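You operate a simulated robot arm through the tools that you are given. There is no shell and no other tool.

You are at the controls of a simulated robot arm. One attempt, no reset.

Task
Top up the clear soap jar to about the 200 ml line.
Fine: pour from the yellow jug, spill under a teaspoon, jug back where it stood, pink lid pressed on again. Set down upright: yellow jug.

Only the result counts: the job must be done as asked and must still hold three seconds after the hand-in. Knocking over, shifting, dropping, spilling or breaking anything else fails it. Lids that push on must go on centred and level and be pressed home; caps that screw on are set level and turned clockwise until they are tight.

Robot
A 6-joint arm with a two-finger parallel gripper, fixed in place. Base frame: the origin is at the foot of the arm, x ahead of it, y to its left, z up. Lengths are in mm, angles in degrees, forces in N, time in s.
With the tool pointing down near the work surface it reaches from about 240 to 640 mm from the base axis. Its first joint turns from -66.0 to 66.0 degrees. Payload 2.7 kg.
The TCP is the grasp point between the finger pads, 23 mm short of the fingertips. In the tool frame z runs along the fingers and y along their closing line. The gripper opens to 94 mm. The fingers are 38 mm wide and 10 mm thick; the gripper's body (54 by 96 mm) begins 39 mm behind the TCP.
Orientation is told as [roll, pitch, yaw] about the base's x, y, z axes, in that order, counted from this pose: with the fingers straight down and closing along the base's y, the tool's x points along the base's -x, its y along +y and its z along -z.

Tools
- The arm moves only by the tool apply_moves. Its argument "motion" is a list of rows, each a list of 7 numbers: the shift along the tool's x, y, z in mm, then the turn, a rotation vector about the tool's x, y, z in degrees, then the closure, from 0 (fully open) to 1 (shut). In form: [[dx, dy, dz, wx, wy, wz, jaw], ...]. A call has 1 to 20 rows; each row shifts and turns the commanded pose from where the row before left it, along the tool's axes as they then stand. Each row takes 0.2 s and may step no farther than 50 mm and 8.6 degrees from the row before; otherwise, or with a gripper value out of range, the whole call is refused. Where a pose cannot be reached the arm comes as near as it can. A force on the tool above 40 N (or 10 N above the force at the start of the call, whichever is more), or a blocked arm, ends the call early, and 0.2 s more pass. Each finger travels about 45 mm/s and halts on what it meets, pressing with about 23 N; the grip force reading is that of the motor and also rises with nothing between the fingers. The clock runs only during rows and for 0.2 s after the last one: add rows that do not move to give the fingers time. It gives the time, the measured TCP pose, the force on the tool (base axes), the opening and the grip force at its end, in the units of the frame above (readings bear some noise), with the torque about the TCP (base axes, N m) and any sound that the robot's microphone picked up, and new pictures: "pictures" is both (left out), scene, wrist or none.
- Cameras (640 x 400 px; columns grow to the right, rows downward): "scene" is fixed at [74, -428.7, 1406.7]; the picture's right is [0.79, -0.62, 0.00], its down [-0.35, -0.44, -0.83] and it looks along [0.51, 0.65, -0.56] (base axes); focal length 277 px, centre (320, 200). "wrist" rides on the gripper at [86, 16, -74] in the tool frame; the picture's right is [-0.18, 0.98, 0.00], its down [-0.58, -0.11, -0.81] and it looks along [-0.79, -0.15, 0.59] (tool axes); focal length 243 px, centre (320, 200). There is no depth. A picture from a camera that has moved, and an enlarged one, comes with that camera's place and axes in the base frame and with its lens.
- inspect(camera, box): a new picture of the part [left, top, right, bottom] of that camera's present view, enlarged. The clock stands still meanwhile.
- hand_in(): hands the job in; it is judged then, once.

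Places have to be worked out from the pictures, the camera data and where the tool is seen. Open the gripper and draw the arm clear of the work before you hand the job in, unless the task says otherwise.

The tools are called after "Request:" by a JSON object that holds its "name" and its "arguments". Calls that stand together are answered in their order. apply_moves: Moves the arm, as the interface text tells. Its arguments: {"type":"object","properties":{"motion":{"type":"array"},"pictures":{"type":"string","enum":["both","scene","wrist","none"]}},"required":["motion"]} The other tools are called the same way: inspect (camera, box) takes an enlarged picture of a part of a camera's view; hand_in () hands the job in.

At the start:

```text
t: 0.0
ee_pos: [314.0, 174.2, 1250.2]
ee_rot: [0.1, -0.1, 0.1]
ft_force: [-0.5, -1.3, 0.3]
ft_torque: [-0.01, -0.03, -0.01]
finger_gap: 93.8
grip_force: 0.1
```

scene: 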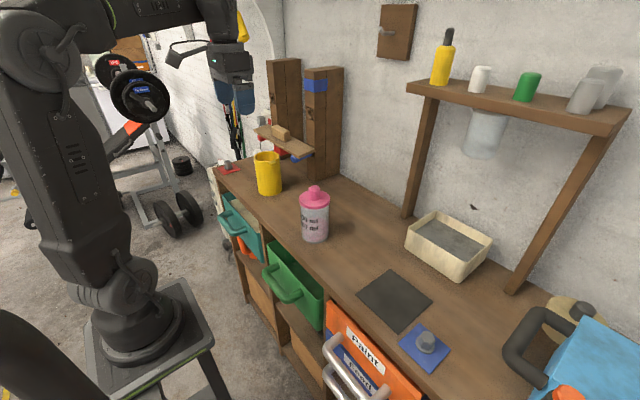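
wrist: 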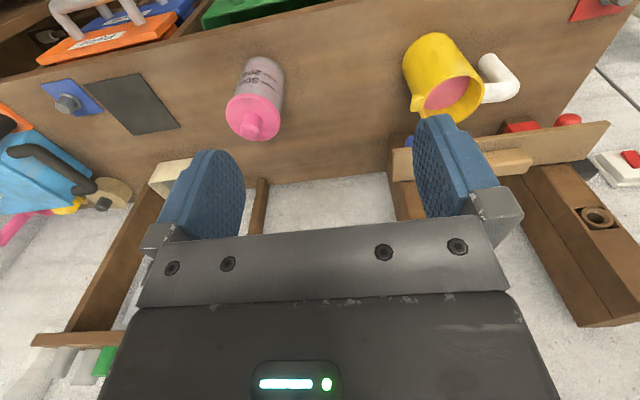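

I start by looking closer at the jar, the jug and the surroundings before moving anything.

Request:
{"name": "inspect", "arguments": {"camera": "scene", "box": [200, 110, 380, 260]}}

Request:
{"name": "inspect", "arguments": {"camera": "wrist", "box": [380, 10, 620, 170]}}

Request:
{"name": "inspect", "arguments": {"camera": "wrist", "box": [180, 30, 340, 150]}}

Request:
{"name": "inspect", "arguments": {"camera": "scene", "box": [285, 170, 345, 250]}}

```text
2.67 times, centred on (290, 185) of scene
camera zoom: at [74.0, -428.7, 1406.7], right [0.79, -0.62, 0.0], down [-0.35, -0.44, -0.83], along [0.51, 0.65, -0.56], focal length 738 px, centre (400, 240)
```

zoom: 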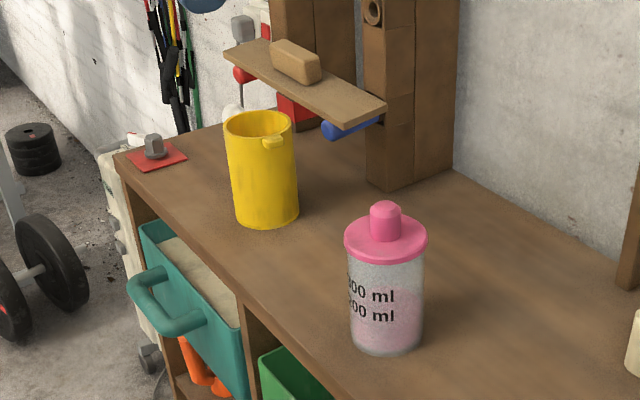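

```text
2.50 times, centred on (500, 90) of wrist
camera zoom: at [228.2, 189.3, 1323.4], right [0.18, 0.98, 0.0], down [0.58, -0.11, 0.81], along [0.79, -0.15, -0.59], focal length 606 px, centre (-130, 475)
```

zoom: 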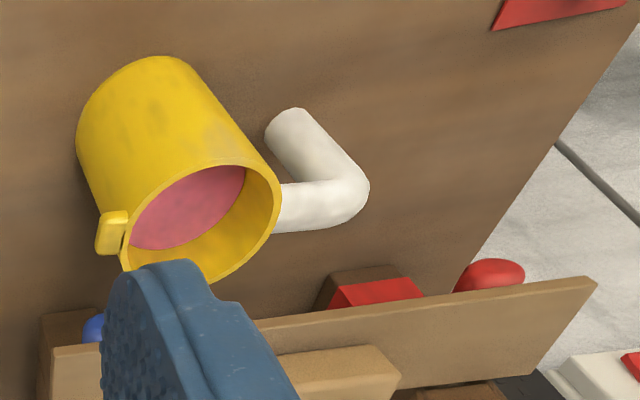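

```text
3.33 times, centred on (260, 90) of wrist
camera zoom: at [228.2, 189.3, 1323.4], right [0.18, 0.98, 0.0], down [0.58, -0.11, 0.81], along [0.79, -0.15, -0.59], focal length 809 px, centre (520, 567)
```

zoom: 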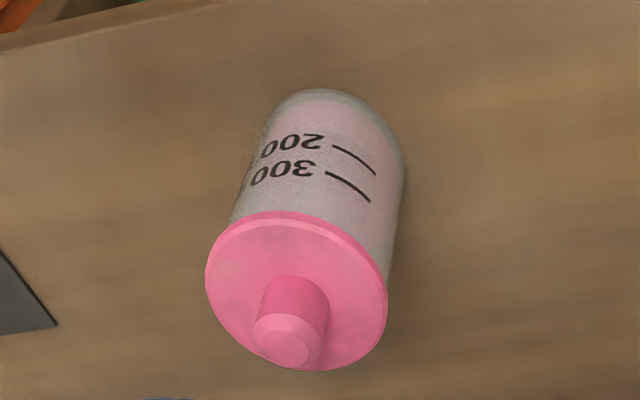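

```text
5.00 times, centred on (315, 210) of scene
camera zoom: at [74.0, -428.7, 1406.7], right [0.79, -0.62, 0.0], down [-0.35, -0.44, -0.83], along [0.51, 0.65, -0.56], focal length 1385 px, centre (345, 150)
```

zoom: 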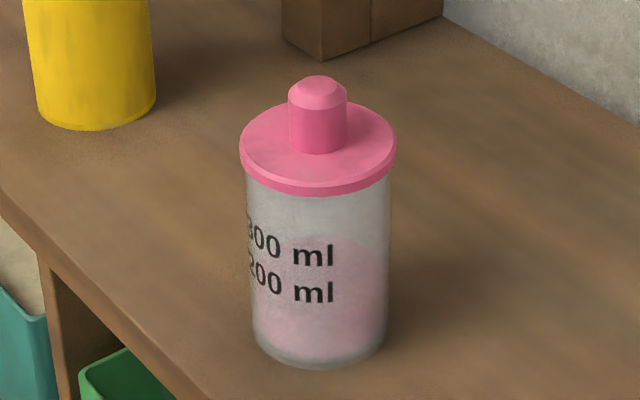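

Triangulating from both cameras puts the jar axis near (432, 49), table at z≈880, lid top at ≈1007 and knob top at ≈1042. The jug is near (460, 357), with its spout toward -y and handle toward +y. I move above the knob at a safe height to refine its position.

Request:
{"name": "apply_moves", "arguments": {"motion": [[-23.5, -25, 20, 0, 0, 0, 0], [-23.5, -25, 20, 0, 0, 0, 0], [-23.5, -25, 20, 0, 0, 0, 0], [-23.5, -25, 20, 0, 0, 0, 0], [-23.7, -25.2, 20, 0, 0, 0, 0], [0, 0, 0, 0, 0, 0, 0]]}}

```text
t: 1.4
ee_pos: [429.8, 47.6, 1147.9]
ee_rot: [0.0, 0.0, 0.0]
ft_force: [0.5, 0.2, 0.0]
ft_torque: [-0.02, 0.0, 0.02]
finger_gap: 94.1
grip_force: 0.0
camera wrist: at [344.8, 63.0, 1221.8], right [0.18, 0.98, 0.0], down [0.58, -0.11, 0.81], along [0.79, -0.15, -0.59], focal length 243 px, centre (320, 200)
```

scene: 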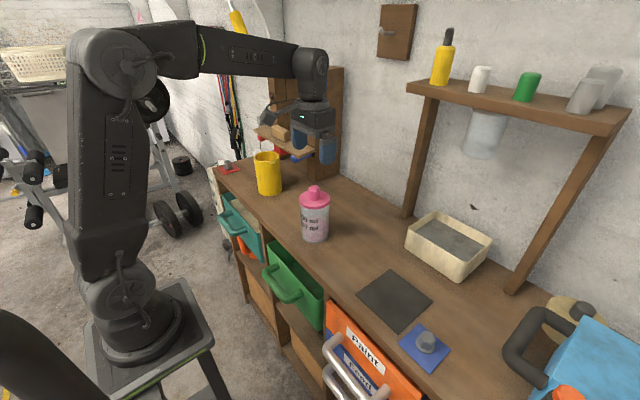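
wrist: 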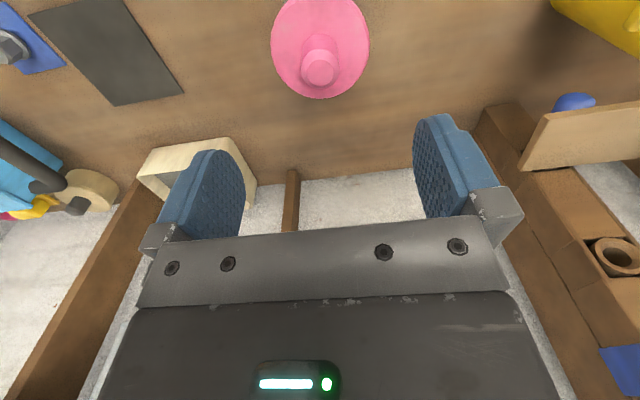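

The tool is above the jar. I zoom in on the lid with both cameras to refine the knob's centre and see the jar's marks and level.

Request:
{"name": "inspect", "arguments": {"camera": "wrist", "box": [260, 0, 380, 110]}}

Request:
{"name": "inspect", "arguments": {"camera": "scene", "box": [290, 180, 340, 245]}}

Request:
{"name": "inspect", "arguments": {"camera": "scene", "box": [240, 110, 350, 200]}}

```text
3.64 times, centred on (320, 55) of wrist
camera zoom: at [344.8, 63.0, 1221.8], right [0.18, 0.98, 0.0], down [0.58, -0.11, 0.81], along [0.79, -0.15, -0.59], focal length 882 px, centre (320, 727)
```

zoom: 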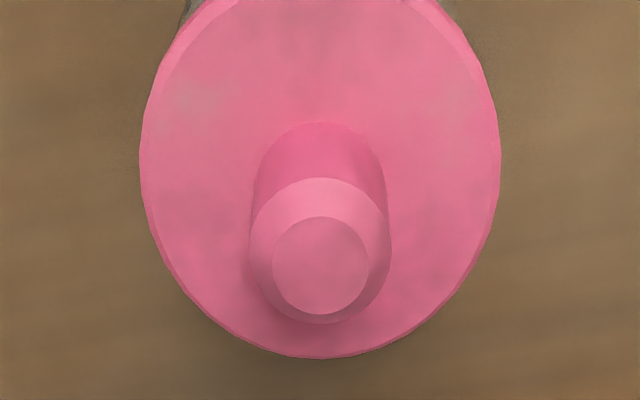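

```text
6.15 times, centred on (315, 212) of scene
camera zoom: at [74.0, -428.7, 1406.7], right [0.79, -0.62, 0.0], down [-0.35, -0.44, -0.83], along [0.51, 0.65, -0.56], focal length 1704 px, centre (351, 123)
```

zoom: 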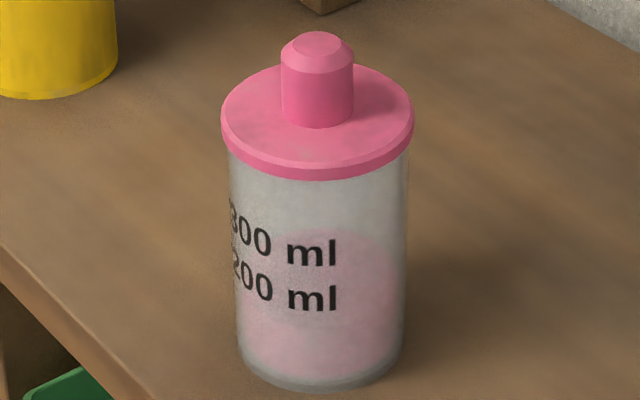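

```text
4.44 times, centred on (295, 155) of scene
camera zoom: at [74.0, -428.7, 1406.7], right [0.79, -0.62, 0.0], down [-0.35, -0.44, -0.83], along [0.51, 0.65, -0.56], focal length 1231 px, centre (431, 400)
```

zoom: 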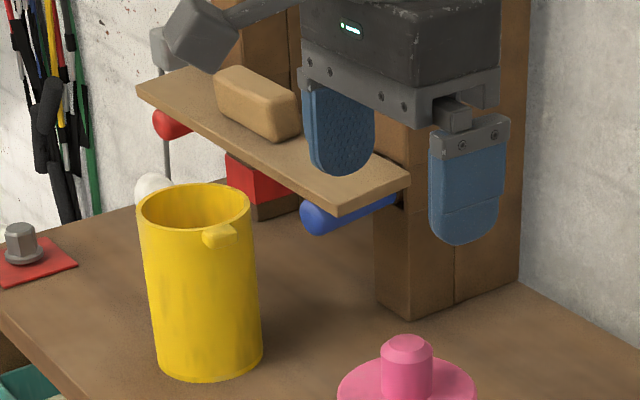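

The wrist view puts the knob at about (431.8, 47.5), 28–29 mm across. I lower to just above the knob with the jaws partly closed so I can check centring.

Request:
{"name": "apply_moves", "arguments": {"motion": [[0, 0, 25, 0, 0, 0, 0.3], [0, 0, 25, 0, 0, 0, 0.5], [0, 0, 22, 0, 0, 0, 0.5], [0, 0, 0, 0, 0, 0, 0.5], [0, 0, 0, 0, 0, 0, 0.5]], "pictures": "wrist"}}

```text
t: 2.6
ee_pos: [429.8, 48.6, 1077.1]
ee_rot: [0.0, 0.0, 0.1]
ft_force: [-0.4, 0.0, -0.1]
ft_torque: [0.03, 0.02, 0.01]
finger_gap: 46.8
grip_force: 0.0
camera wrist: at [344.3, 64.5, 1150.8], right [0.18, 0.98, 0.0], down [0.58, -0.11, 0.81], along [0.79, -0.15, -0.59], focal length 243 px, centre (320, 200)
```

wrist: 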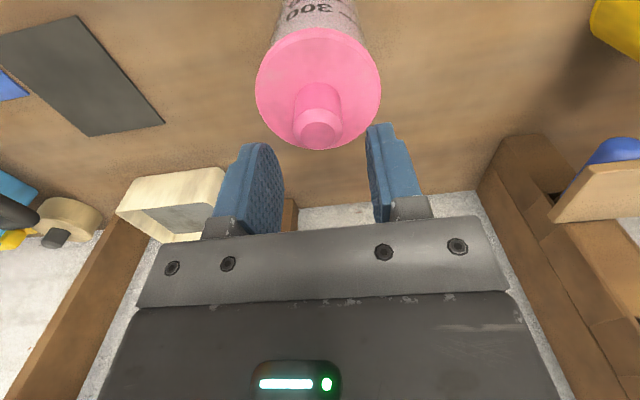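

Request:
{"name": "inspect", "arguments": {"camera": "wrist", "box": [240, 70, 400, 170]}}

Request:
{"name": "inspect", "arguments": {"camera": "scene", "box": [285, 150, 350, 250]}}

```text
4.00 times, centred on (320, 120) of wrist
camera zoom: at [344.3, 64.5, 1150.8], right [0.18, 0.98, 0.0], down [0.58, -0.11, 0.81], along [0.79, -0.15, -0.59], focal length 970 px, centre (320, 520)
```

zoom: 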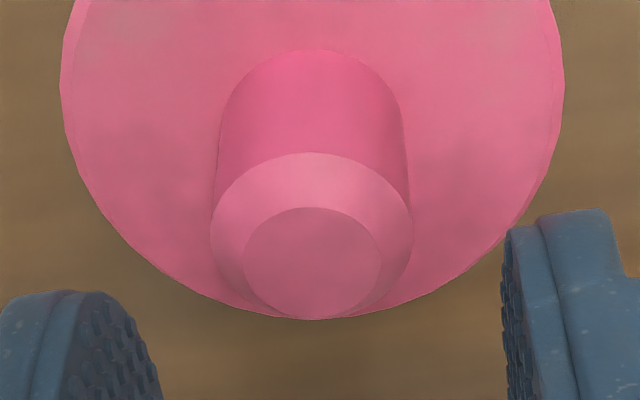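

```text
4.00 times, centred on (318, 200) of scene
camera zoom: at [74.0, -428.7, 1406.7], right [0.79, -0.62, 0.0], down [-0.35, -0.44, -0.83], along [0.51, 0.65, -0.56], focal length 1108 px, centre (330, 200)
```

zoom: 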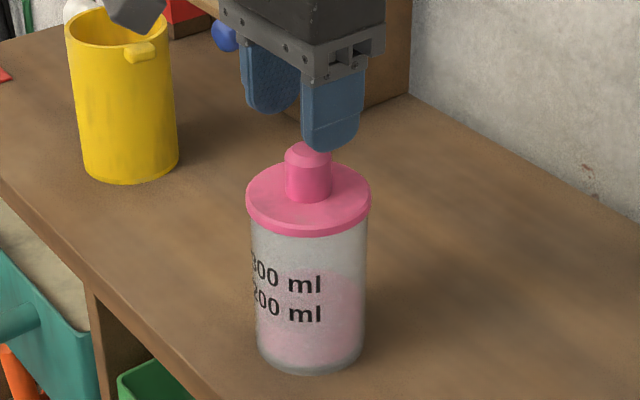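

The knob centre sits about 1 mm to -y of the TCP. I correct that, lower until the fingertips are just above the lid disc, and close gently.

Request:
{"name": "apply_moves", "arguments": {"motion": [[-0.5, -1.1, 15, 0, 0, 0, 0.5], [0, 0, 15, 0, 0, 0, 0.5], [0, 0, 11, 0, 0, 0, 0.55], [0, 0, 0, 0, 0, 0, 0.6]], "pictures": "both"}}

```text
t: 3.6
ee_pos: [431.7, 46.7, 1035.2]
ee_rot: [-0.1, 0.0, 0.0]
ft_force: [0.3, -0.7, -0.7]
ft_torque: [0.02, 0.01, -0.02]
finger_gap: 37.7
grip_force: 0.0
camera wrist: at [345.9, 63.0, 1110.2], right [0.18, 0.98, 0.0], down [0.58, -0.11, 0.81], along [0.79, -0.15, -0.59], focal length 243 px, centre (320, 200)
```

scene: 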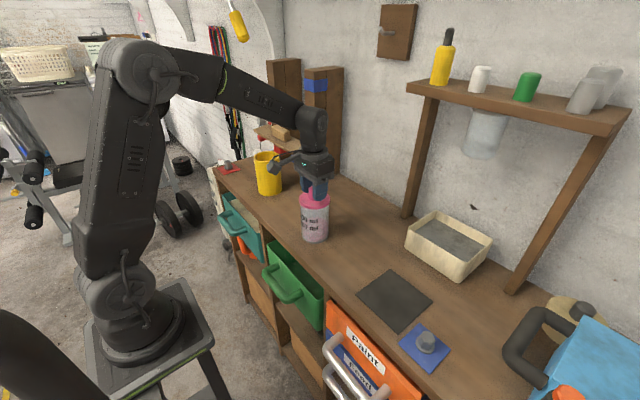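
wrist: 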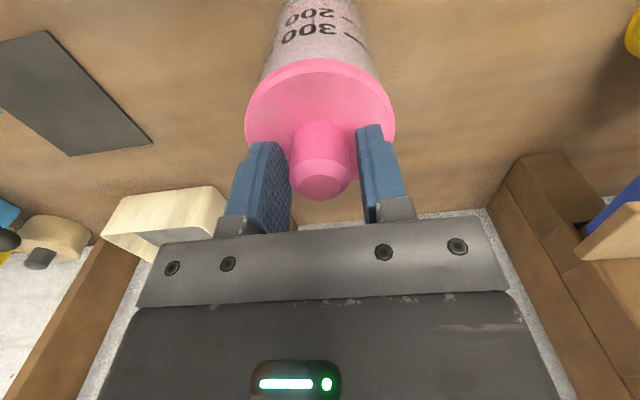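

Request:
{"name": "inspect", "arguments": {"camera": "wrist", "box": [240, 110, 400, 210]}}

Request:
{"name": "inspect", "arguments": {"camera": "scene", "box": [290, 165, 340, 205]}}

```text
4.00 times, centred on (320, 160) of wrist
camera zoom: at [345.9, 63.0, 1110.2], right [0.18, 0.98, 0.0], down [0.58, -0.11, 0.81], along [0.79, -0.15, -0.59], focal length 970 px, centre (320, 360)
```

zoom: 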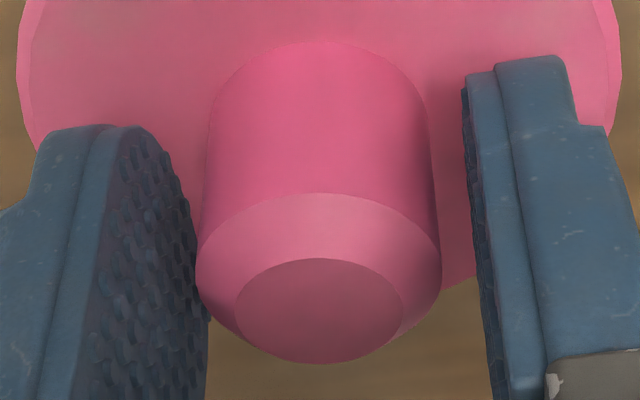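

```text
10.00 times, centred on (315, 185) of scene
camera zoom: at [74.0, -428.7, 1406.7], right [0.79, -0.62, 0.0], down [-0.35, -0.44, -0.83], along [0.51, 0.65, -0.56], focal length 2769 px, centre (370, 350)
```

zoom: 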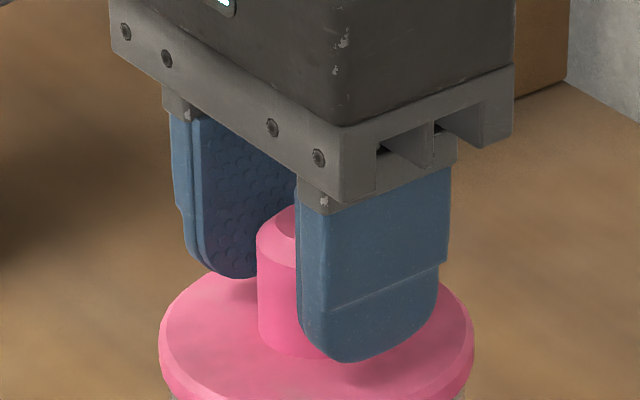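

The knob is centred between the pads to within about 0.5 mm. I close the fingers on it.

Request:
{"name": "apply_moves", "arguments": {"motion": [[0, 0, 0, 0, 0, 0, 0.66], [0, 0, 0, 0, 0, 0, 0.75], [0, 0, 0, 0, 0, 0, 0.85], [0, 0, 0, 0, 0, 0, 0.85]], "pictures": "both"}}

```text
t: 4.6
ee_pos: [431.1, 47.5, 1034.9]
ee_rot: [0.0, 0.0, 0.1]
ft_force: [0.1, -0.3, 0.5]
ft_torque: [0.0, 0.02, -0.01]
finger_gap: 28.7
grip_force: 23.0
heard: snap
camera wrist: at [345.9, 63.1, 1110.4], right [0.18, 0.98, 0.0], down [0.58, -0.11, 0.81], along [0.79, -0.15, -0.59], focal length 243 px, centre (320, 200)
```

scene: 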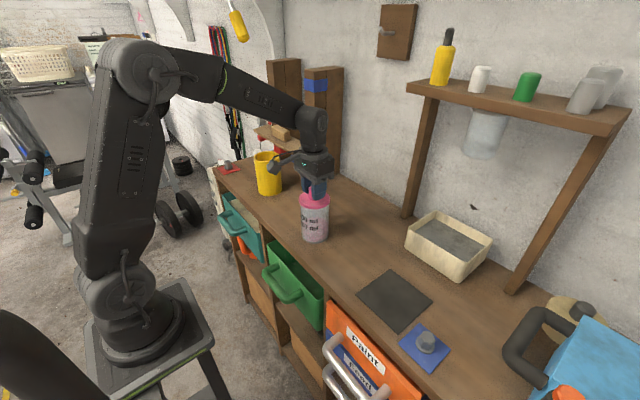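
wrist: 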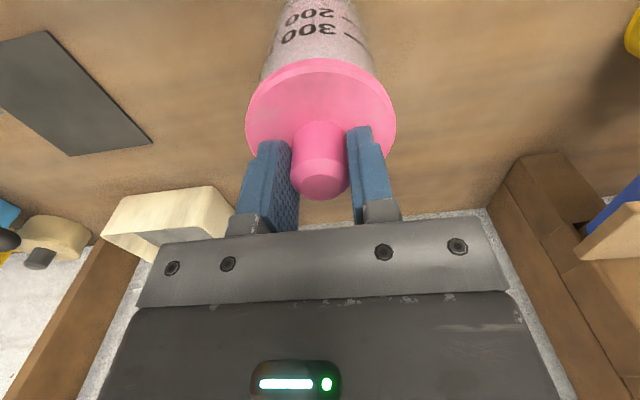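

Gripped at 28.7 mm, with a "snap" heard, so the lid may have shifted on its catch. I pull straight up slowly and watch the force.

Request:
{"name": "apply_moves", "arguments": {"motion": [[0, 0, -1.5, 0, 0, 0, 0.85], [0, 0, -1.5, 0, 0, 0, 0.85], [0, 0, -1.5, 0, 0, 0, 0.85], [0, 0, -1.5, 0, 0, 0, 0.85]], "pictures": "scene"}}

Request:
{"name": "inspect", "arguments": {"camera": "scene", "box": [290, 165, 340, 245]}}

```text
t: 5.6
ee_pos: [432.9, 47.9, 1042.4]
ee_rot: [0.0, 0.0, 0.1]
ft_force: [0.6, -0.6, 0.1]
ft_torque: [0.01, 0.03, 0.0]
finger_gap: 28.7
grip_force: 22.8
```

scene: 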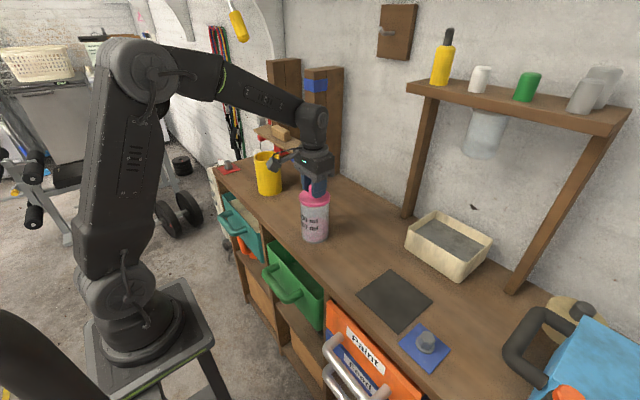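

```text
5.00 times, centred on (315, 205) of scene
camera zoom: at [74.0, -428.7, 1406.7], right [0.79, -0.62, 0.0], down [-0.35, -0.44, -0.83], along [0.51, 0.65, -0.56], focal length 1385 px, centre (345, 175)
```

zoom: 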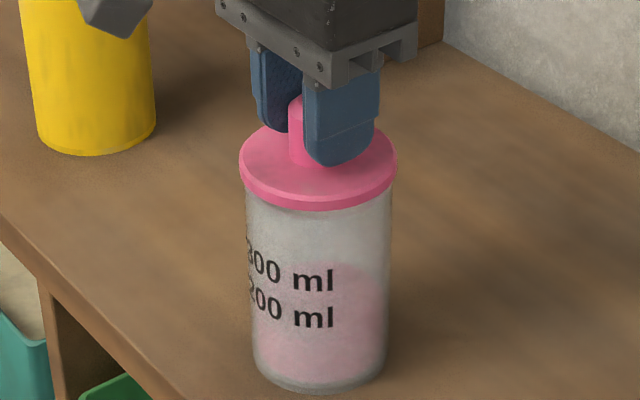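

The lid has risen about 6–7 mm while the jar stayed put, with almost no force. I continue lifting clear.

Request:
{"name": "apply_moves", "arguments": {"motion": [[0, 0, -4, 0, 0, 0, 0.85], [0, 0, -6, 0, 0, 0, 0.85], [0, 0, -10, 0, 0, 0, 0.85], [0, 0, -20, 0, 0, 0, 0.85], [0, 0, -20, 0, 0, 0, 0.85], [0, 0, 0, 0, 0, 0, 0.85]], "pictures": "both"}}

Request:
{"name": "inspect", "arguments": {"camera": "scene", "box": [280, 140, 350, 250]}}

Request:
{"name": "inspect", "arguments": {"camera": "scene", "box": [290, 185, 340, 250]}}

```text
t: 7.0
ee_pos: [432.2, 48.1, 1102.7]
ee_rot: [0.0, -0.1, 0.0]
ft_force: [-0.8, -0.1, -0.2]
ft_torque: [0.01, -0.01, 0.07]
finger_gap: 14.2
grip_force: 0.1
camera wrist: at [346.6, 63.9, 1176.8], right [0.18, 0.98, 0.0], down [0.58, -0.11, 0.81], along [0.79, -0.15, -0.59], focal length 243 px, centre (320, 200)
```

scene: 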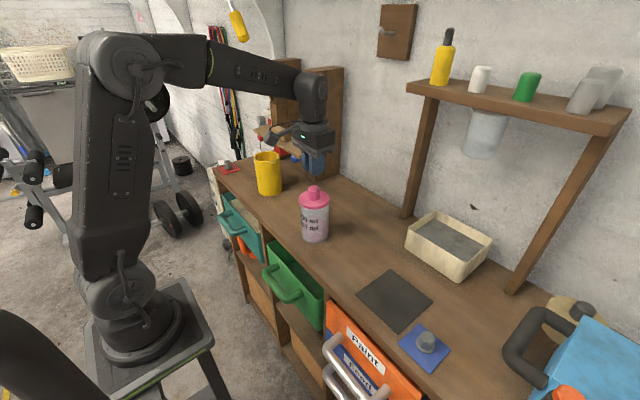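
wrist: 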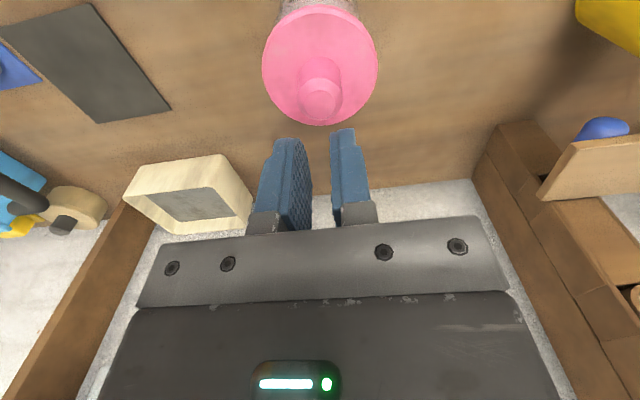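

```text
3.64 times, centred on (315, 195) of scene
camera zoom: at [74.0, -428.7, 1406.7], right [0.79, -0.62, 0.0], down [-0.35, -0.44, -0.83], along [0.51, 0.65, -0.56], focal length 1007 px, centre (338, 218)
```

zoom: 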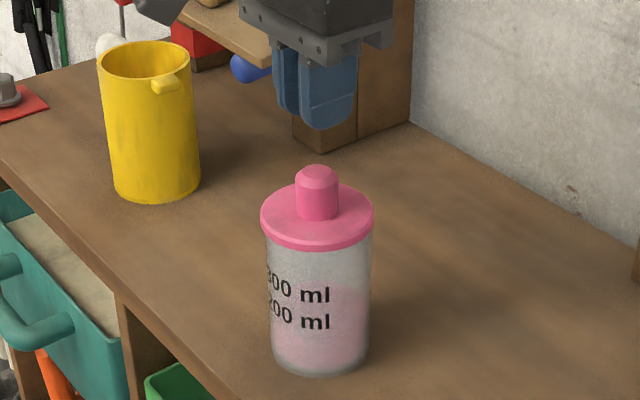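

```text
6.15 times, centred on (315, 218) of scene
camera zoom: at [74.0, -428.7, 1406.7], right [0.79, -0.62, 0.0], down [-0.35, -0.44, -0.83], along [0.51, 0.65, -0.56], focal length 1704 px, centre (351, 92)
```

zoom: 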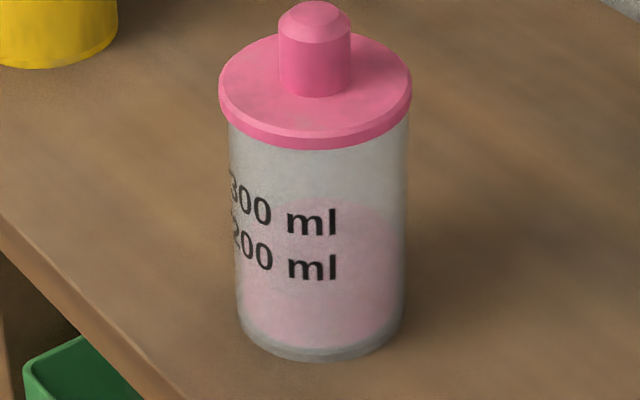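

The grip slipped off: gap is now 14 mm and the lid is back seated as it was. I check the lid state in detail before a second, more careful try.

Request:
{"name": "inspect", "arguments": {"camera": "wrist", "box": [250, 40, 390, 140]}}

Request:
{"name": "inspect", "arguments": {"camera": "scene", "box": [295, 180, 335, 210]}}

```text
4.00 times, centred on (320, 90) of wrist
camera zoom: at [346.6, 63.9, 1176.8], right [0.18, 0.98, 0.0], down [0.58, -0.11, 0.81], along [0.79, -0.15, -0.59], focal length 970 px, centre (320, 640)
```

zoom: 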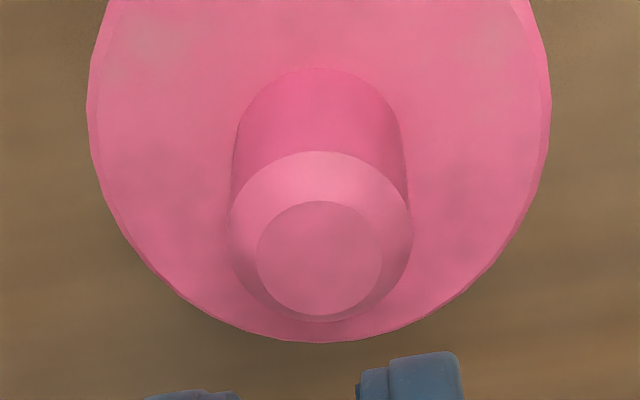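

```text
13.33 times, centred on (315, 195) of scene
camera zoom: at [74.0, -428.7, 1406.7], right [0.79, -0.62, 0.0], down [-0.35, -0.44, -0.83], along [0.51, 0.65, -0.56], focal length 3692 px, centre (387, 267)
```

zoom: 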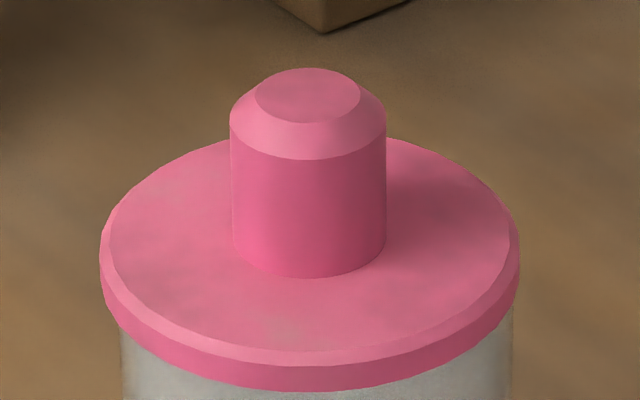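

The lid is seated and level, with the knob at (431.8, 47.9). I reopen, go down again a little lower, grip with the full closing command, and this time lift in small steps with readings.

Request:
{"name": "apply_moves", "arguments": {"motion": [[0, 0, 0, 0, 0, 0, 0.5], [0, 0, 0, 0, 0, 0, 0.5], [0, 0, 0, 0, 0, 0, 0.5], [0.3, -0.2, 20, 0, 0, 0, 0.5], [0, 0, 20, 0, 0, 0, 0.5], [0, 0, 20, 0, 0, 0, 0.55], [0, 0, 8, 0, 0, 0, 0.6], [0, 0, 0, 0, 0, 0, 0.6]], "pictures": "wrist"}}

Request:
{"name": "inspect", "arguments": {"camera": "wrist", "box": [240, 110, 400, 210]}}

Request:
{"name": "inspect", "arguments": {"camera": "scene", "box": [290, 165, 340, 205]}}

```text
t: 8.8
ee_pos: [432.0, 46.8, 1034.0]
ee_rot: [0.0, 0.0, 0.0]
ft_force: [-0.3, 0.9, -0.8]
ft_torque: [0.01, -0.01, 0.0]
finger_gap: 37.7
grip_force: 0.0
camera wrist: at [346.1, 61.9, 1107.7], right [0.18, 0.98, 0.0], down [0.58, -0.11, 0.81], along [0.79, -0.15, -0.59], focal length 243 px, centre (320, 200)
```

wrist: 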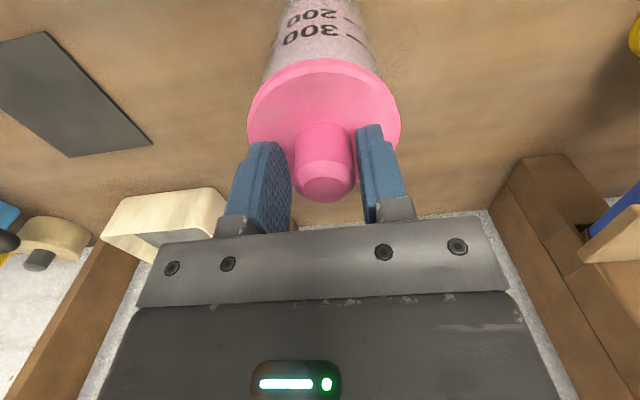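

```text
4.00 times, centred on (320, 160) of wrist
camera zoom: at [346.1, 61.9, 1107.7], right [0.18, 0.98, 0.0], down [0.58, -0.11, 0.81], along [0.79, -0.15, -0.59], focal length 970 px, centre (320, 360)
```

zoom: 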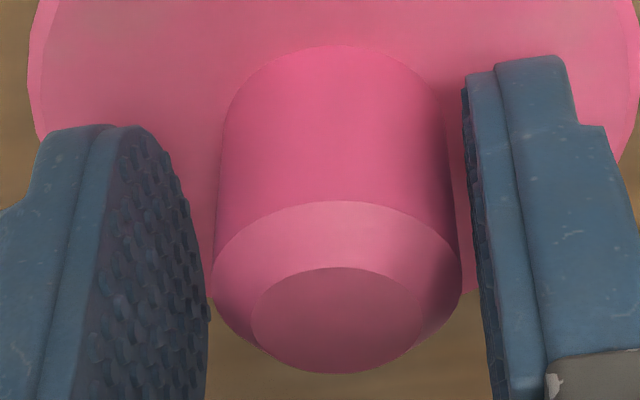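

```text
10.00 times, centred on (315, 185) of scene
camera zoom: at [74.0, -428.7, 1406.7], right [0.79, -0.62, 0.0], down [-0.35, -0.44, -0.83], along [0.51, 0.65, -0.56], focal length 2769 px, centre (370, 350)
```

zoom: 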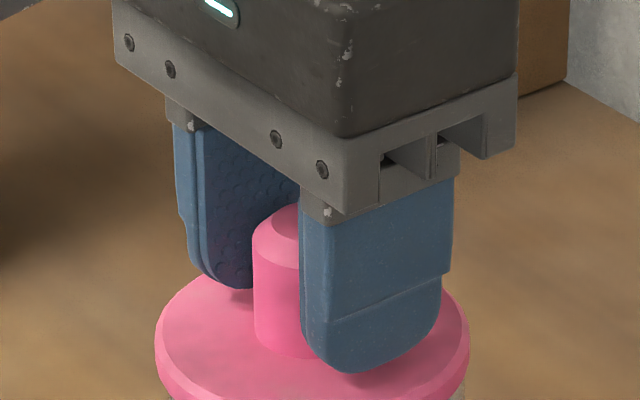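

The knob now appears about 1.9 mm to +y of the finger centre, so I shift before closing.

Request:
{"name": "apply_moves", "arguments": {"motion": [[0.5, 1.8, 0, 0, 0, 0, 0.6], [0, 0, 0, 0, 0, 0, 0.6]], "pictures": "wrist"}}

Request:
{"name": "inspect", "arguments": {"camera": "wrist", "box": [240, 110, 400, 210]}}

```text
t: 9.4
ee_pos: [431.1, 48.3, 1034.6]
ee_rot: [0.0, 0.0, 0.1]
ft_force: [-0.1, -0.6, -0.1]
ft_torque: [0.03, 0.02, 0.02]
finger_gap: 37.7
grip_force: 0.0
camera wrist: at [345.3, 64.1, 1108.2], right [0.18, 0.98, 0.0], down [0.58, -0.11, 0.81], along [0.79, -0.15, -0.59], focal length 243 px, centre (320, 200)
```

wrist: 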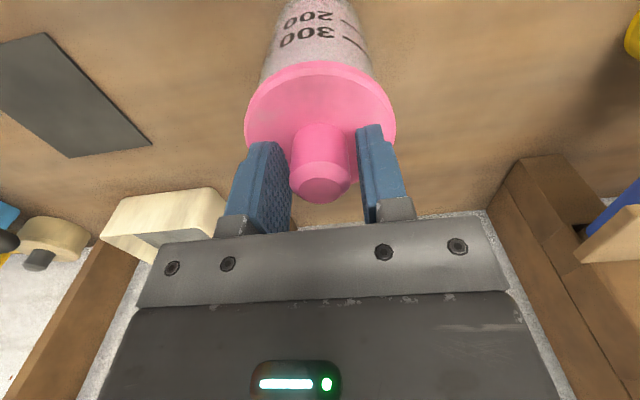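

```text
4.00 times, centred on (320, 160) of wrist
camera zoom: at [345.3, 64.1, 1108.2], right [0.18, 0.98, 0.0], down [0.58, -0.11, 0.81], along [0.79, -0.15, -0.59], focal length 970 px, centre (320, 360)
```

zoom: 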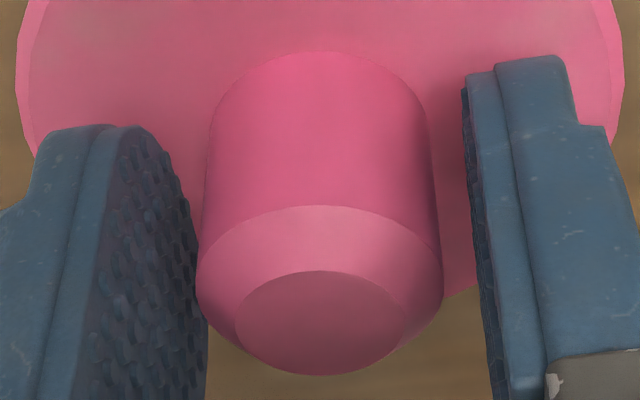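

Centred now. I close with the full command and hold a moment.

Request:
{"name": "apply_moves", "arguments": {"motion": [[0, 0, 0, 0, 0, 0, 0.68], [0, 0, 0, 0, 0, 0, 1], [0, 0, 0, 0, 0, 0, 1], [0, 0, 0, 0, 0, 0, 1]], "pictures": "none"}}

Request:
{"name": "apply_moves", "arguments": {"motion": [[0, 0, -1.5, 0, 0, 0, 1], [0, 0, 0, 0, 0, 0, 1]], "pictures": "none"}}

Request:
{"name": "apply_moves", "arguments": {"motion": [[0, 0, -1.5, 0, 0, 0, 1], [0, 0, 0, 0, 0, 0, 1]], "pictures": "none"}}

Request:
{"name": "apply_moves", "arguments": {"motion": [[0, 0, -1.5, 0, 0, 0, 1], [0, 0, 0, 0, 0, 0, 1]], "pictures": "both"}}

Request:
{"name": "inspect", "arguments": {"camera": "scene", "box": [290, 165, 340, 245]}}

```text
t: 10.4
ee_pos: [430.7, 49.0, 1034.2]
ee_rot: [0.1, 0.0, 0.0]
ft_force: [-0.2, -0.2, 0.7]
ft_torque: [0.04, -0.03, 0.0]
finger_gap: 28.7
grip_force: 22.7
```

```text
t: 11.0
ee_pos: [431.2, 47.4, 1035.3]
ee_rot: [0.0, 0.0, 0.0]
ft_force: [-0.4, -0.2, 0.2]
ft_torque: [0.0, 0.02, 0.0]
finger_gap: 28.8
grip_force: 22.8
```

```text
t: 11.6
ee_pos: [432.1, 48.2, 1037.5]
ee_rot: [0.0, 0.0, 0.0]
ft_force: [0.2, -0.1, -1.1]
ft_torque: [-0.01, 0.02, 0.01]
finger_gap: 28.8
grip_force: 23.0
```

```text
t: 12.2
ee_pos: [432.1, 48.4, 1039.8]
ee_rot: [0.0, 0.0, -0.1]
ft_force: [-0.1, 0.2, -0.6]
ft_torque: [-0.02, 0.0, 0.01]
finger_gap: 28.5
grip_force: 22.8
camera wrist: at [345.7, 64.4, 1113.0], right [0.18, 0.98, 0.0], down [0.58, -0.11, 0.81], along [0.79, -0.15, -0.59], focal length 243 px, centre (320, 200)
```

scene: 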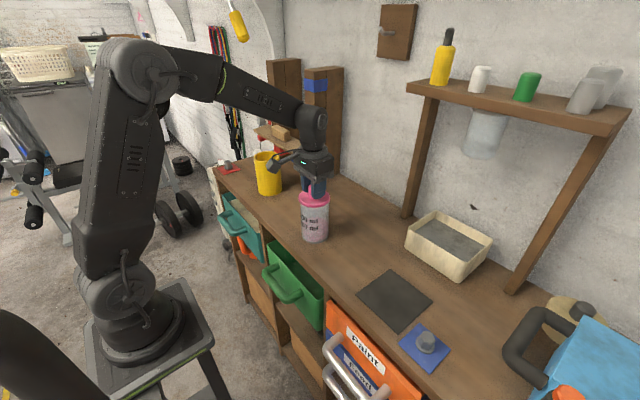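
wrist: 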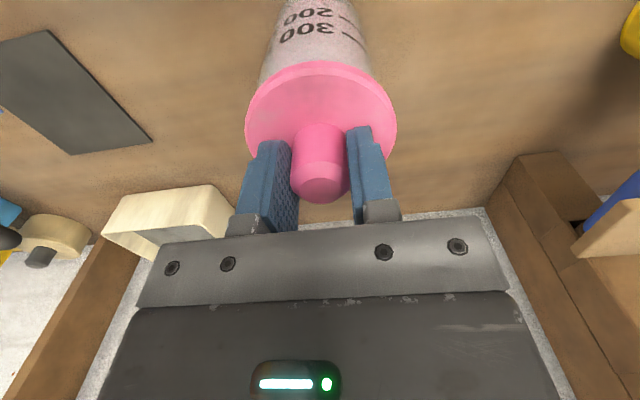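

```text
5.00 times, centred on (315, 205) of scene
camera zoom: at [74.0, -428.7, 1406.7], right [0.79, -0.62, 0.0], down [-0.35, -0.44, -0.83], along [0.51, 0.65, -0.56], focal length 1385 px, centre (345, 175)
```

zoom: 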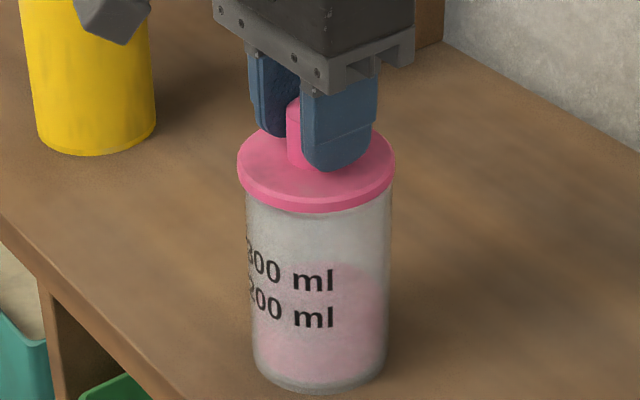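

The lid follows the fingers (risen about 4–5 mm) with no force. I keep going in slow steps, checking the gap each time.

Request:
{"name": "apply_moves", "arguments": {"motion": [[0, 0, -1.5, 0, 0, 0, 1], [0, 0, -1.5, 0, 0, 0, 1]], "pictures": "none"}}

Request:
{"name": "apply_moves", "arguments": {"motion": [[0, 0, -1.5, 0, 0, 0, 1], [0, 0, -1.5, 0, 0, 0, 1]], "pictures": "none"}}

Request:
{"name": "apply_moves", "arguments": {"motion": [[0, 0, -1.5, 0, 0, 0, 1], [0, 0, -1.5, 0, 0, 0, 1]], "pictures": "scene"}}

Request:
{"name": "inspect", "arguments": {"camera": "scene", "box": [290, 165, 340, 245]}}

```text
t: 12.8
ee_pos: [431.5, 48.9, 1042.7]
ee_rot: [-0.1, -0.1, 0.0]
ft_force: [-0.2, 1.0, -0.6]
ft_torque: [-0.01, 0.01, 0.0]
finger_gap: 28.4
grip_force: 23.1
```

```text
t: 13.4
ee_pos: [430.9, 50.1, 1044.7]
ee_rot: [0.0, 0.0, -0.1]
ft_force: [-0.4, -0.2, -0.1]
ft_torque: [0.0, -0.03, 0.02]
finger_gap: 28.6
grip_force: 23.0
```

```text
t: 14.0
ee_pos: [430.3, 48.6, 1046.9]
ee_rot: [0.0, 0.0, 0.0]
ft_force: [-0.2, -0.1, -0.7]
ft_torque: [0.0, -0.01, -0.03]
finger_gap: 28.6
grip_force: 23.0
```

scene: 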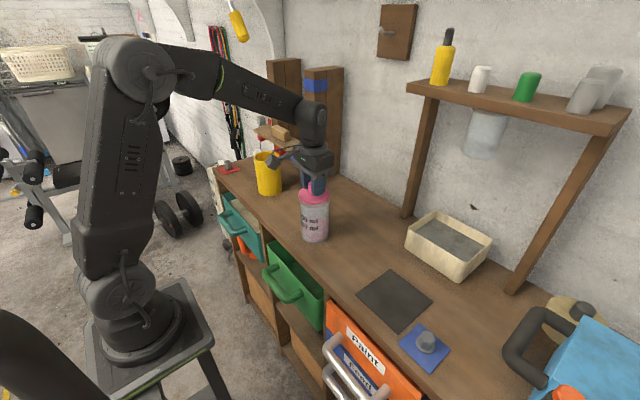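

```text
5.00 times, centred on (315, 205) of scene
camera zoom: at [74.0, -428.7, 1406.7], right [0.79, -0.62, 0.0], down [-0.35, -0.44, -0.83], along [0.51, 0.65, -0.56], focal length 1385 px, centre (345, 175)
```

zoom: 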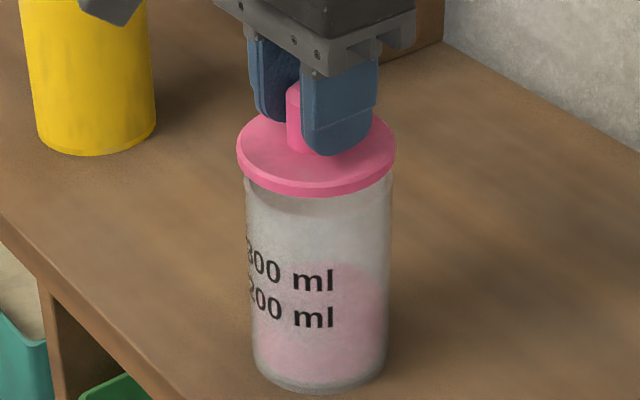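

The lid is now about 13 mm up, holding firmly. I continue up gently.

Request:
{"name": "apply_moves", "arguments": {"motion": [[0, 0, -2.5, 0, 0, 0, 1], [0, 0, -2.5, 0, 0, 0, 1], [0, 0, -2.5, 0, 0, 0, 1], [0, 0, -2.5, 0, 0, 0, 1]], "pictures": "none"}}

Request:
{"name": "apply_moves", "arguments": {"motion": [[0, 0, -4, 0, 0, 0, 1], [0, 0, -5, 0, 0, 0, 1], [0, 0, -5, 0, 0, 0, 1], [0, 0, -4, 0, 0, 0, 1]], "pictures": "both"}}

Request:
{"name": "inspect", "arguments": {"camera": "scene", "box": [285, 145, 345, 245]}}

```text
t: 15.0
ee_pos: [431.3, 49.0, 1058.2]
ee_rot: [-0.1, 0.0, 0.0]
ft_force: [0.7, -0.3, -0.5]
ft_torque: [-0.02, 0.02, 0.04]
finger_gap: 28.7
grip_force: 22.7
```

```text
t: 16.0
ee_pos: [430.2, 49.3, 1075.4]
ee_rot: [0.0, -0.1, 0.0]
ft_force: [-0.8, 0.3, -0.1]
ft_torque: [0.02, -0.04, -0.02]
finger_gap: 28.5
grip_force: 22.7
camera wrist: at [345.6, 64.5, 1149.7], right [0.18, 0.98, 0.0], down [0.58, -0.11, 0.81], along [0.79, -0.15, -0.59], focal length 243 px, centre (320, 200)
```

scene: 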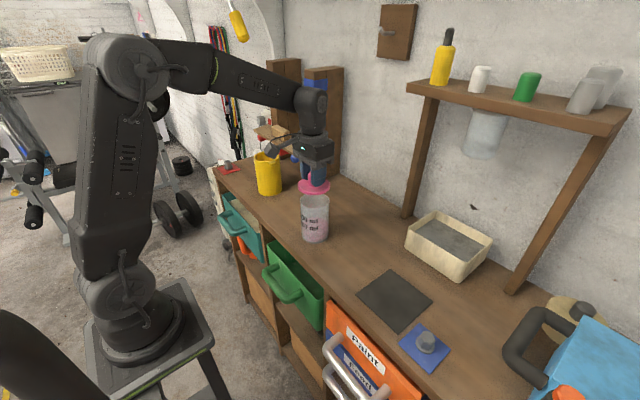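
wrist: 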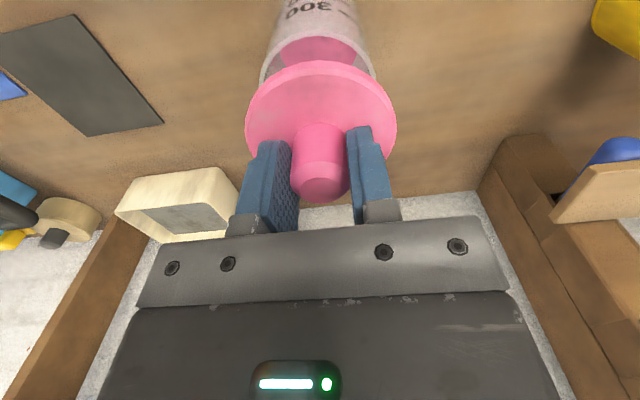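

```text
4.00 times, centred on (315, 195) of scene
camera zoom: at [74.0, -428.7, 1406.7], right [0.79, -0.62, 0.0], down [-0.35, -0.44, -0.83], along [0.51, 0.65, -0.56], focal length 1108 px, centre (340, 220)
```

zoom: 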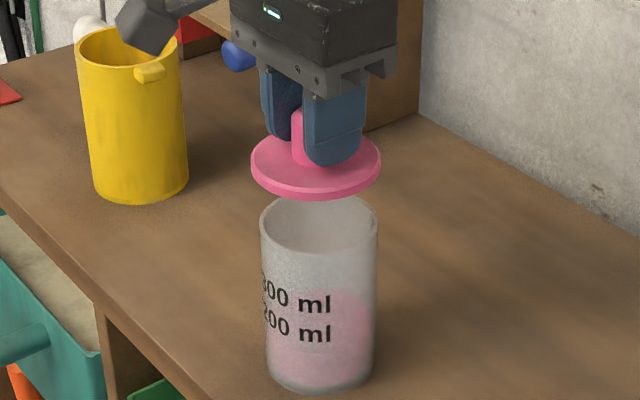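

The lid is off and level, and the jar hasn't moved. I carry the lid gently toward a clear spot on the bench near (438, -85).

Request:
{"name": "apply_moves", "arguments": {"motion": [[0, -5, 0, 0, 0, 0, 1], [0, -12, 0, 0, 0, 0, 1], [0, -15, 0, 0, 0, 0, 1], [0, -15, 0, 0, 0, 0, 1], [0, -15, 0, 0, 0, 0, 1], [0, -15, 0, 0, 0, 0, 1], [0, -15, 0, 0, 0, 0, 1], [0, -15, 0, 0, 0, 0, 1], [0, -15, 0, 0, 0, 0, 1], [-4, -8, 0, 0, 0, 0, 1], [-3, -3, 10, 0, 0, 0, 1], [0, 0, 15, 0, 0, 0, 1], [0, 0, 15, 0, 0, 0, 1], [0, 0, 0, 0, 0, 0, 1]], "pictures": "both"}}

Request:
{"name": "inspect", "arguments": {"camera": "scene", "box": [320, 150, 420, 290]}}

Request:
{"name": "inspect", "arguments": {"camera": "scene", "box": [290, 185, 340, 250]}}

```text
t: 19.0
ee_pos: [438.0, -84.4, 1036.9]
ee_rot: [0.0, 0.1, 0.0]
ft_force: [0.0, 0.1, -1.3]
ft_torque: [-0.01, -0.03, 0.02]
finger_gap: 29.0
grip_force: 23.4
camera wrist: at [352.4, -68.0, 1110.6], right [0.18, 0.98, 0.0], down [0.58, -0.11, 0.81], along [0.79, -0.15, -0.59], focal length 243 px, centre (320, 200)
```

scene: 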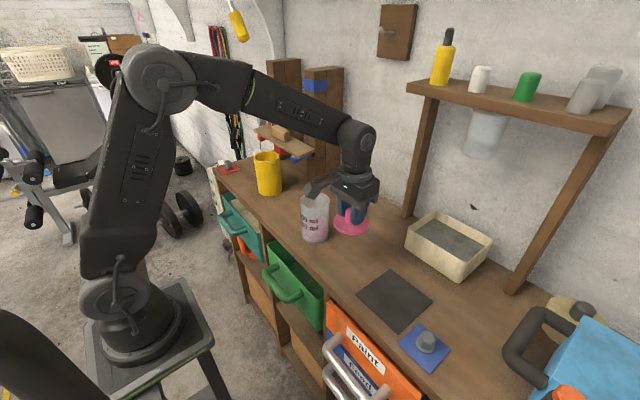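
wrist: 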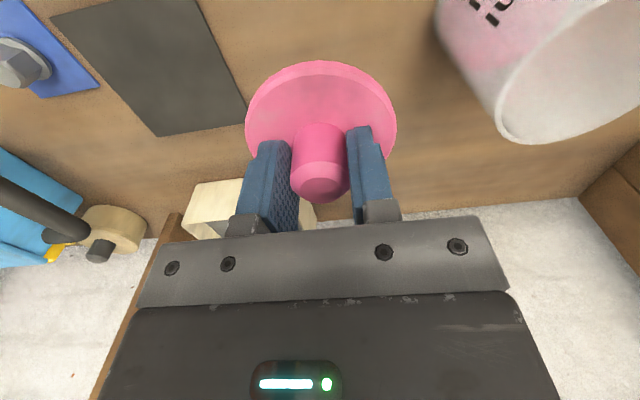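

```text
2.86 times, centred on (370, 220) of scene
camera zoom: at [74.0, -428.7, 1406.7], right [0.79, -0.62, 0.0], down [-0.35, -0.44, -0.83], along [0.51, 0.65, -0.56], focal length 791 px, centre (177, 143)
```

zoom: 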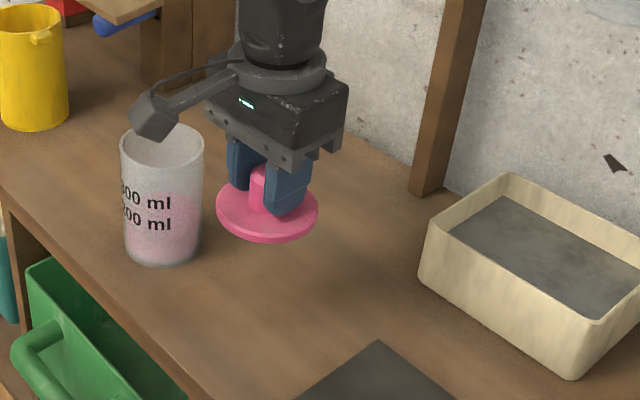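

```text
6.15 times, centred on (315, 218) of scene
camera zoom: at [74.0, -428.7, 1406.7], right [0.79, -0.62, 0.0], down [-0.35, -0.44, -0.83], along [0.51, 0.65, -0.56], focal length 1704 px, centre (351, 92)
```

zoom: 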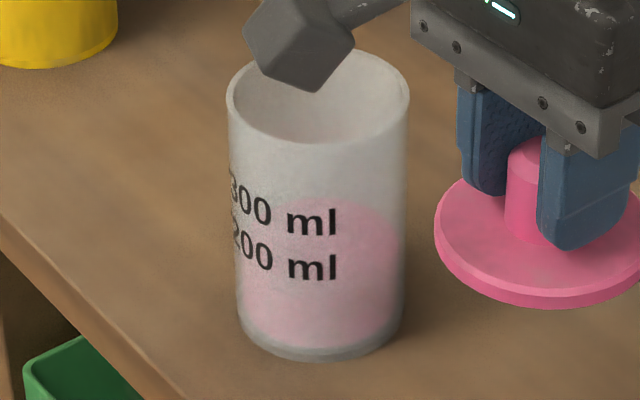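

Everything is still in place. I lower the lid toward the bench, then feel for contact in small steps.

Request:
{"name": "apply_moves", "arguments": {"motion": [[0, 0, 15, 0, 0, 0, 1], [0, 0, 15, 0, 0, 0, 1], [0, 0, 15, 0, 0, 0, 1], [0, 0, 15, 0, 0, 0, 1], [0, 0, 15, 0, 0, 0, 1], [0, 0, 10, 0, 0, 0, 1], [0, 0, 6, 0, 0, 0, 1], [0, 0, 4, 0, 0, 0, 1], [0, 0, 0, 0, 0, 0, 1]], "pictures": "none"}}

Request:
{"name": "inspect", "arguments": {"camera": "scene", "box": [320, 190, 400, 250]}}

```text
t: 21.0
ee_pos: [438.5, -84.5, 940.7]
ee_rot: [-0.1, 0.0, 0.1]
ft_force: [-0.1, 0.4, -0.8]
ft_torque: [0.03, -0.03, -0.02]
finger_gap: 28.7
grip_force: 23.0
```

```text
6.67 times, centred on (360, 220) of scene
camera zoom: at [74.0, -428.7, 1406.7], right [0.79, -0.62, 0.0], down [-0.35, -0.44, -0.83], along [0.51, 0.65, -0.56], focal length 1846 px, centre (53, 67)
```

zoom: 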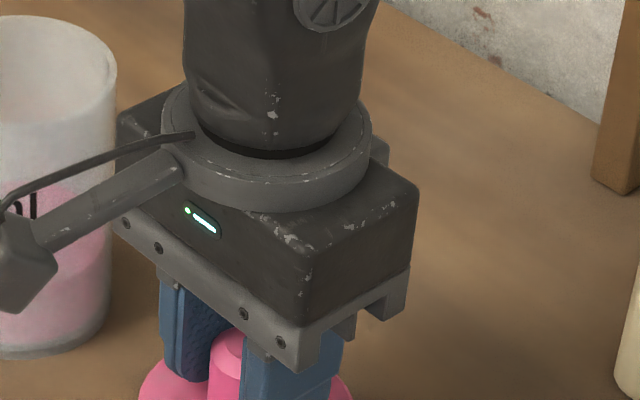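

No contact yet at TCP z≈941. I continue down in small steps and watch the vertical force.

Request:
{"name": "apply_moves", "arguments": {"motion": [[0, 0, 4, 0, 0, 0, 1], [0, 0, 4, 0, 0, 0, 1], [0, 0, 3, 0, 0, 0, 1]], "pictures": "none"}}

Request:
{"name": "inspect", "arguments": {"camera": "scene", "box": [330, 200, 400, 260]}}

```text
t: 21.8
ee_pos: [437.9, -83.7, 929.7]
ee_rot: [0.0, 0.0, -0.1]
ft_force: [-0.2, 0.5, -0.2]
ft_torque: [-0.02, -0.04, 0.02]
finger_gap: 28.4
grip_force: 23.0
```

```text
6.67 times, centred on (365, 230) of scene
camera zoom: at [74.0, -428.7, 1406.7], right [0.79, -0.62, 0.0], down [-0.35, -0.44, -0.83], along [0.51, 0.65, -0.56], focal length 1846 px, centre (20, 0)
```

zoom: 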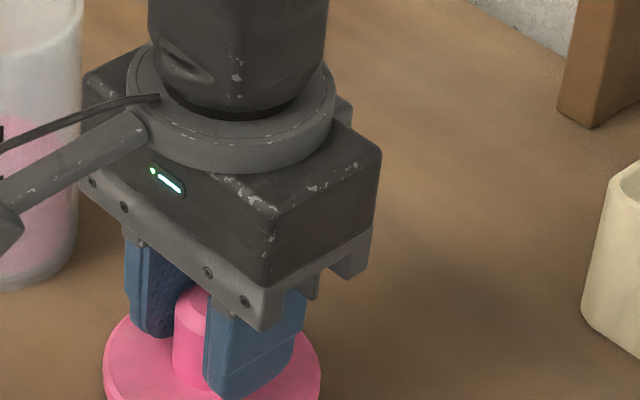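

Request:
{"name": "apply_moves", "arguments": {"motion": [[0, 0, 2, 0, 0, 0, 1], [0, 0, 2, 0, 0, 0, 1]], "pictures": "none"}}

Request:
{"name": "apply_moves", "arguments": {"motion": [[0, 0, 2, 0, 0, 0, 1], [0, 0, 2, 0, 0, 0, 1]], "pictures": "none"}}

Request:
{"name": "inspect", "arguments": {"camera": "scene", "box": [330, 200, 400, 260]}}

```text
t: 22.4
ee_pos: [438.5, -83.8, 926.5]
ee_rot: [0.0, 0.0, 0.0]
ft_force: [-0.2, -0.3, 0.7]
ft_torque: [-0.01, 0.01, 0.01]
finger_gap: 28.7
grip_force: 22.7
```

```text
t: 23.0
ee_pos: [437.4, -83.5, 922.7]
ee_rot: [-0.1, 0.1, 0.0]
ft_force: [0.1, 0.1, -0.5]
ft_torque: [-0.01, 0.03, 0.03]
finger_gap: 28.8
grip_force: 23.3
```

```text
6.67 times, centred on (365, 230) of scene
camera zoom: at [74.0, -428.7, 1406.7], right [0.79, -0.62, 0.0], down [-0.35, -0.44, -0.83], along [0.51, 0.65, -0.56], focal length 1846 px, centre (20, 0)
```

zoom: 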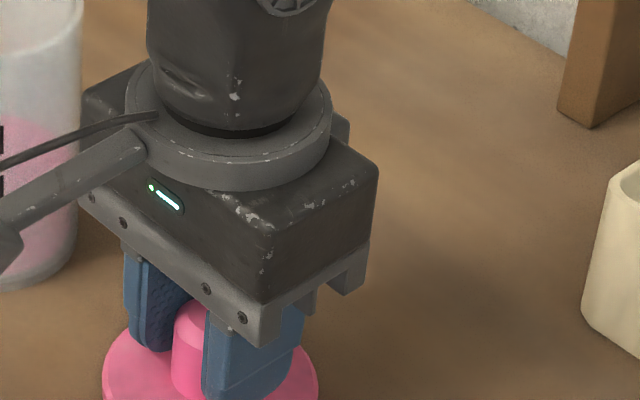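

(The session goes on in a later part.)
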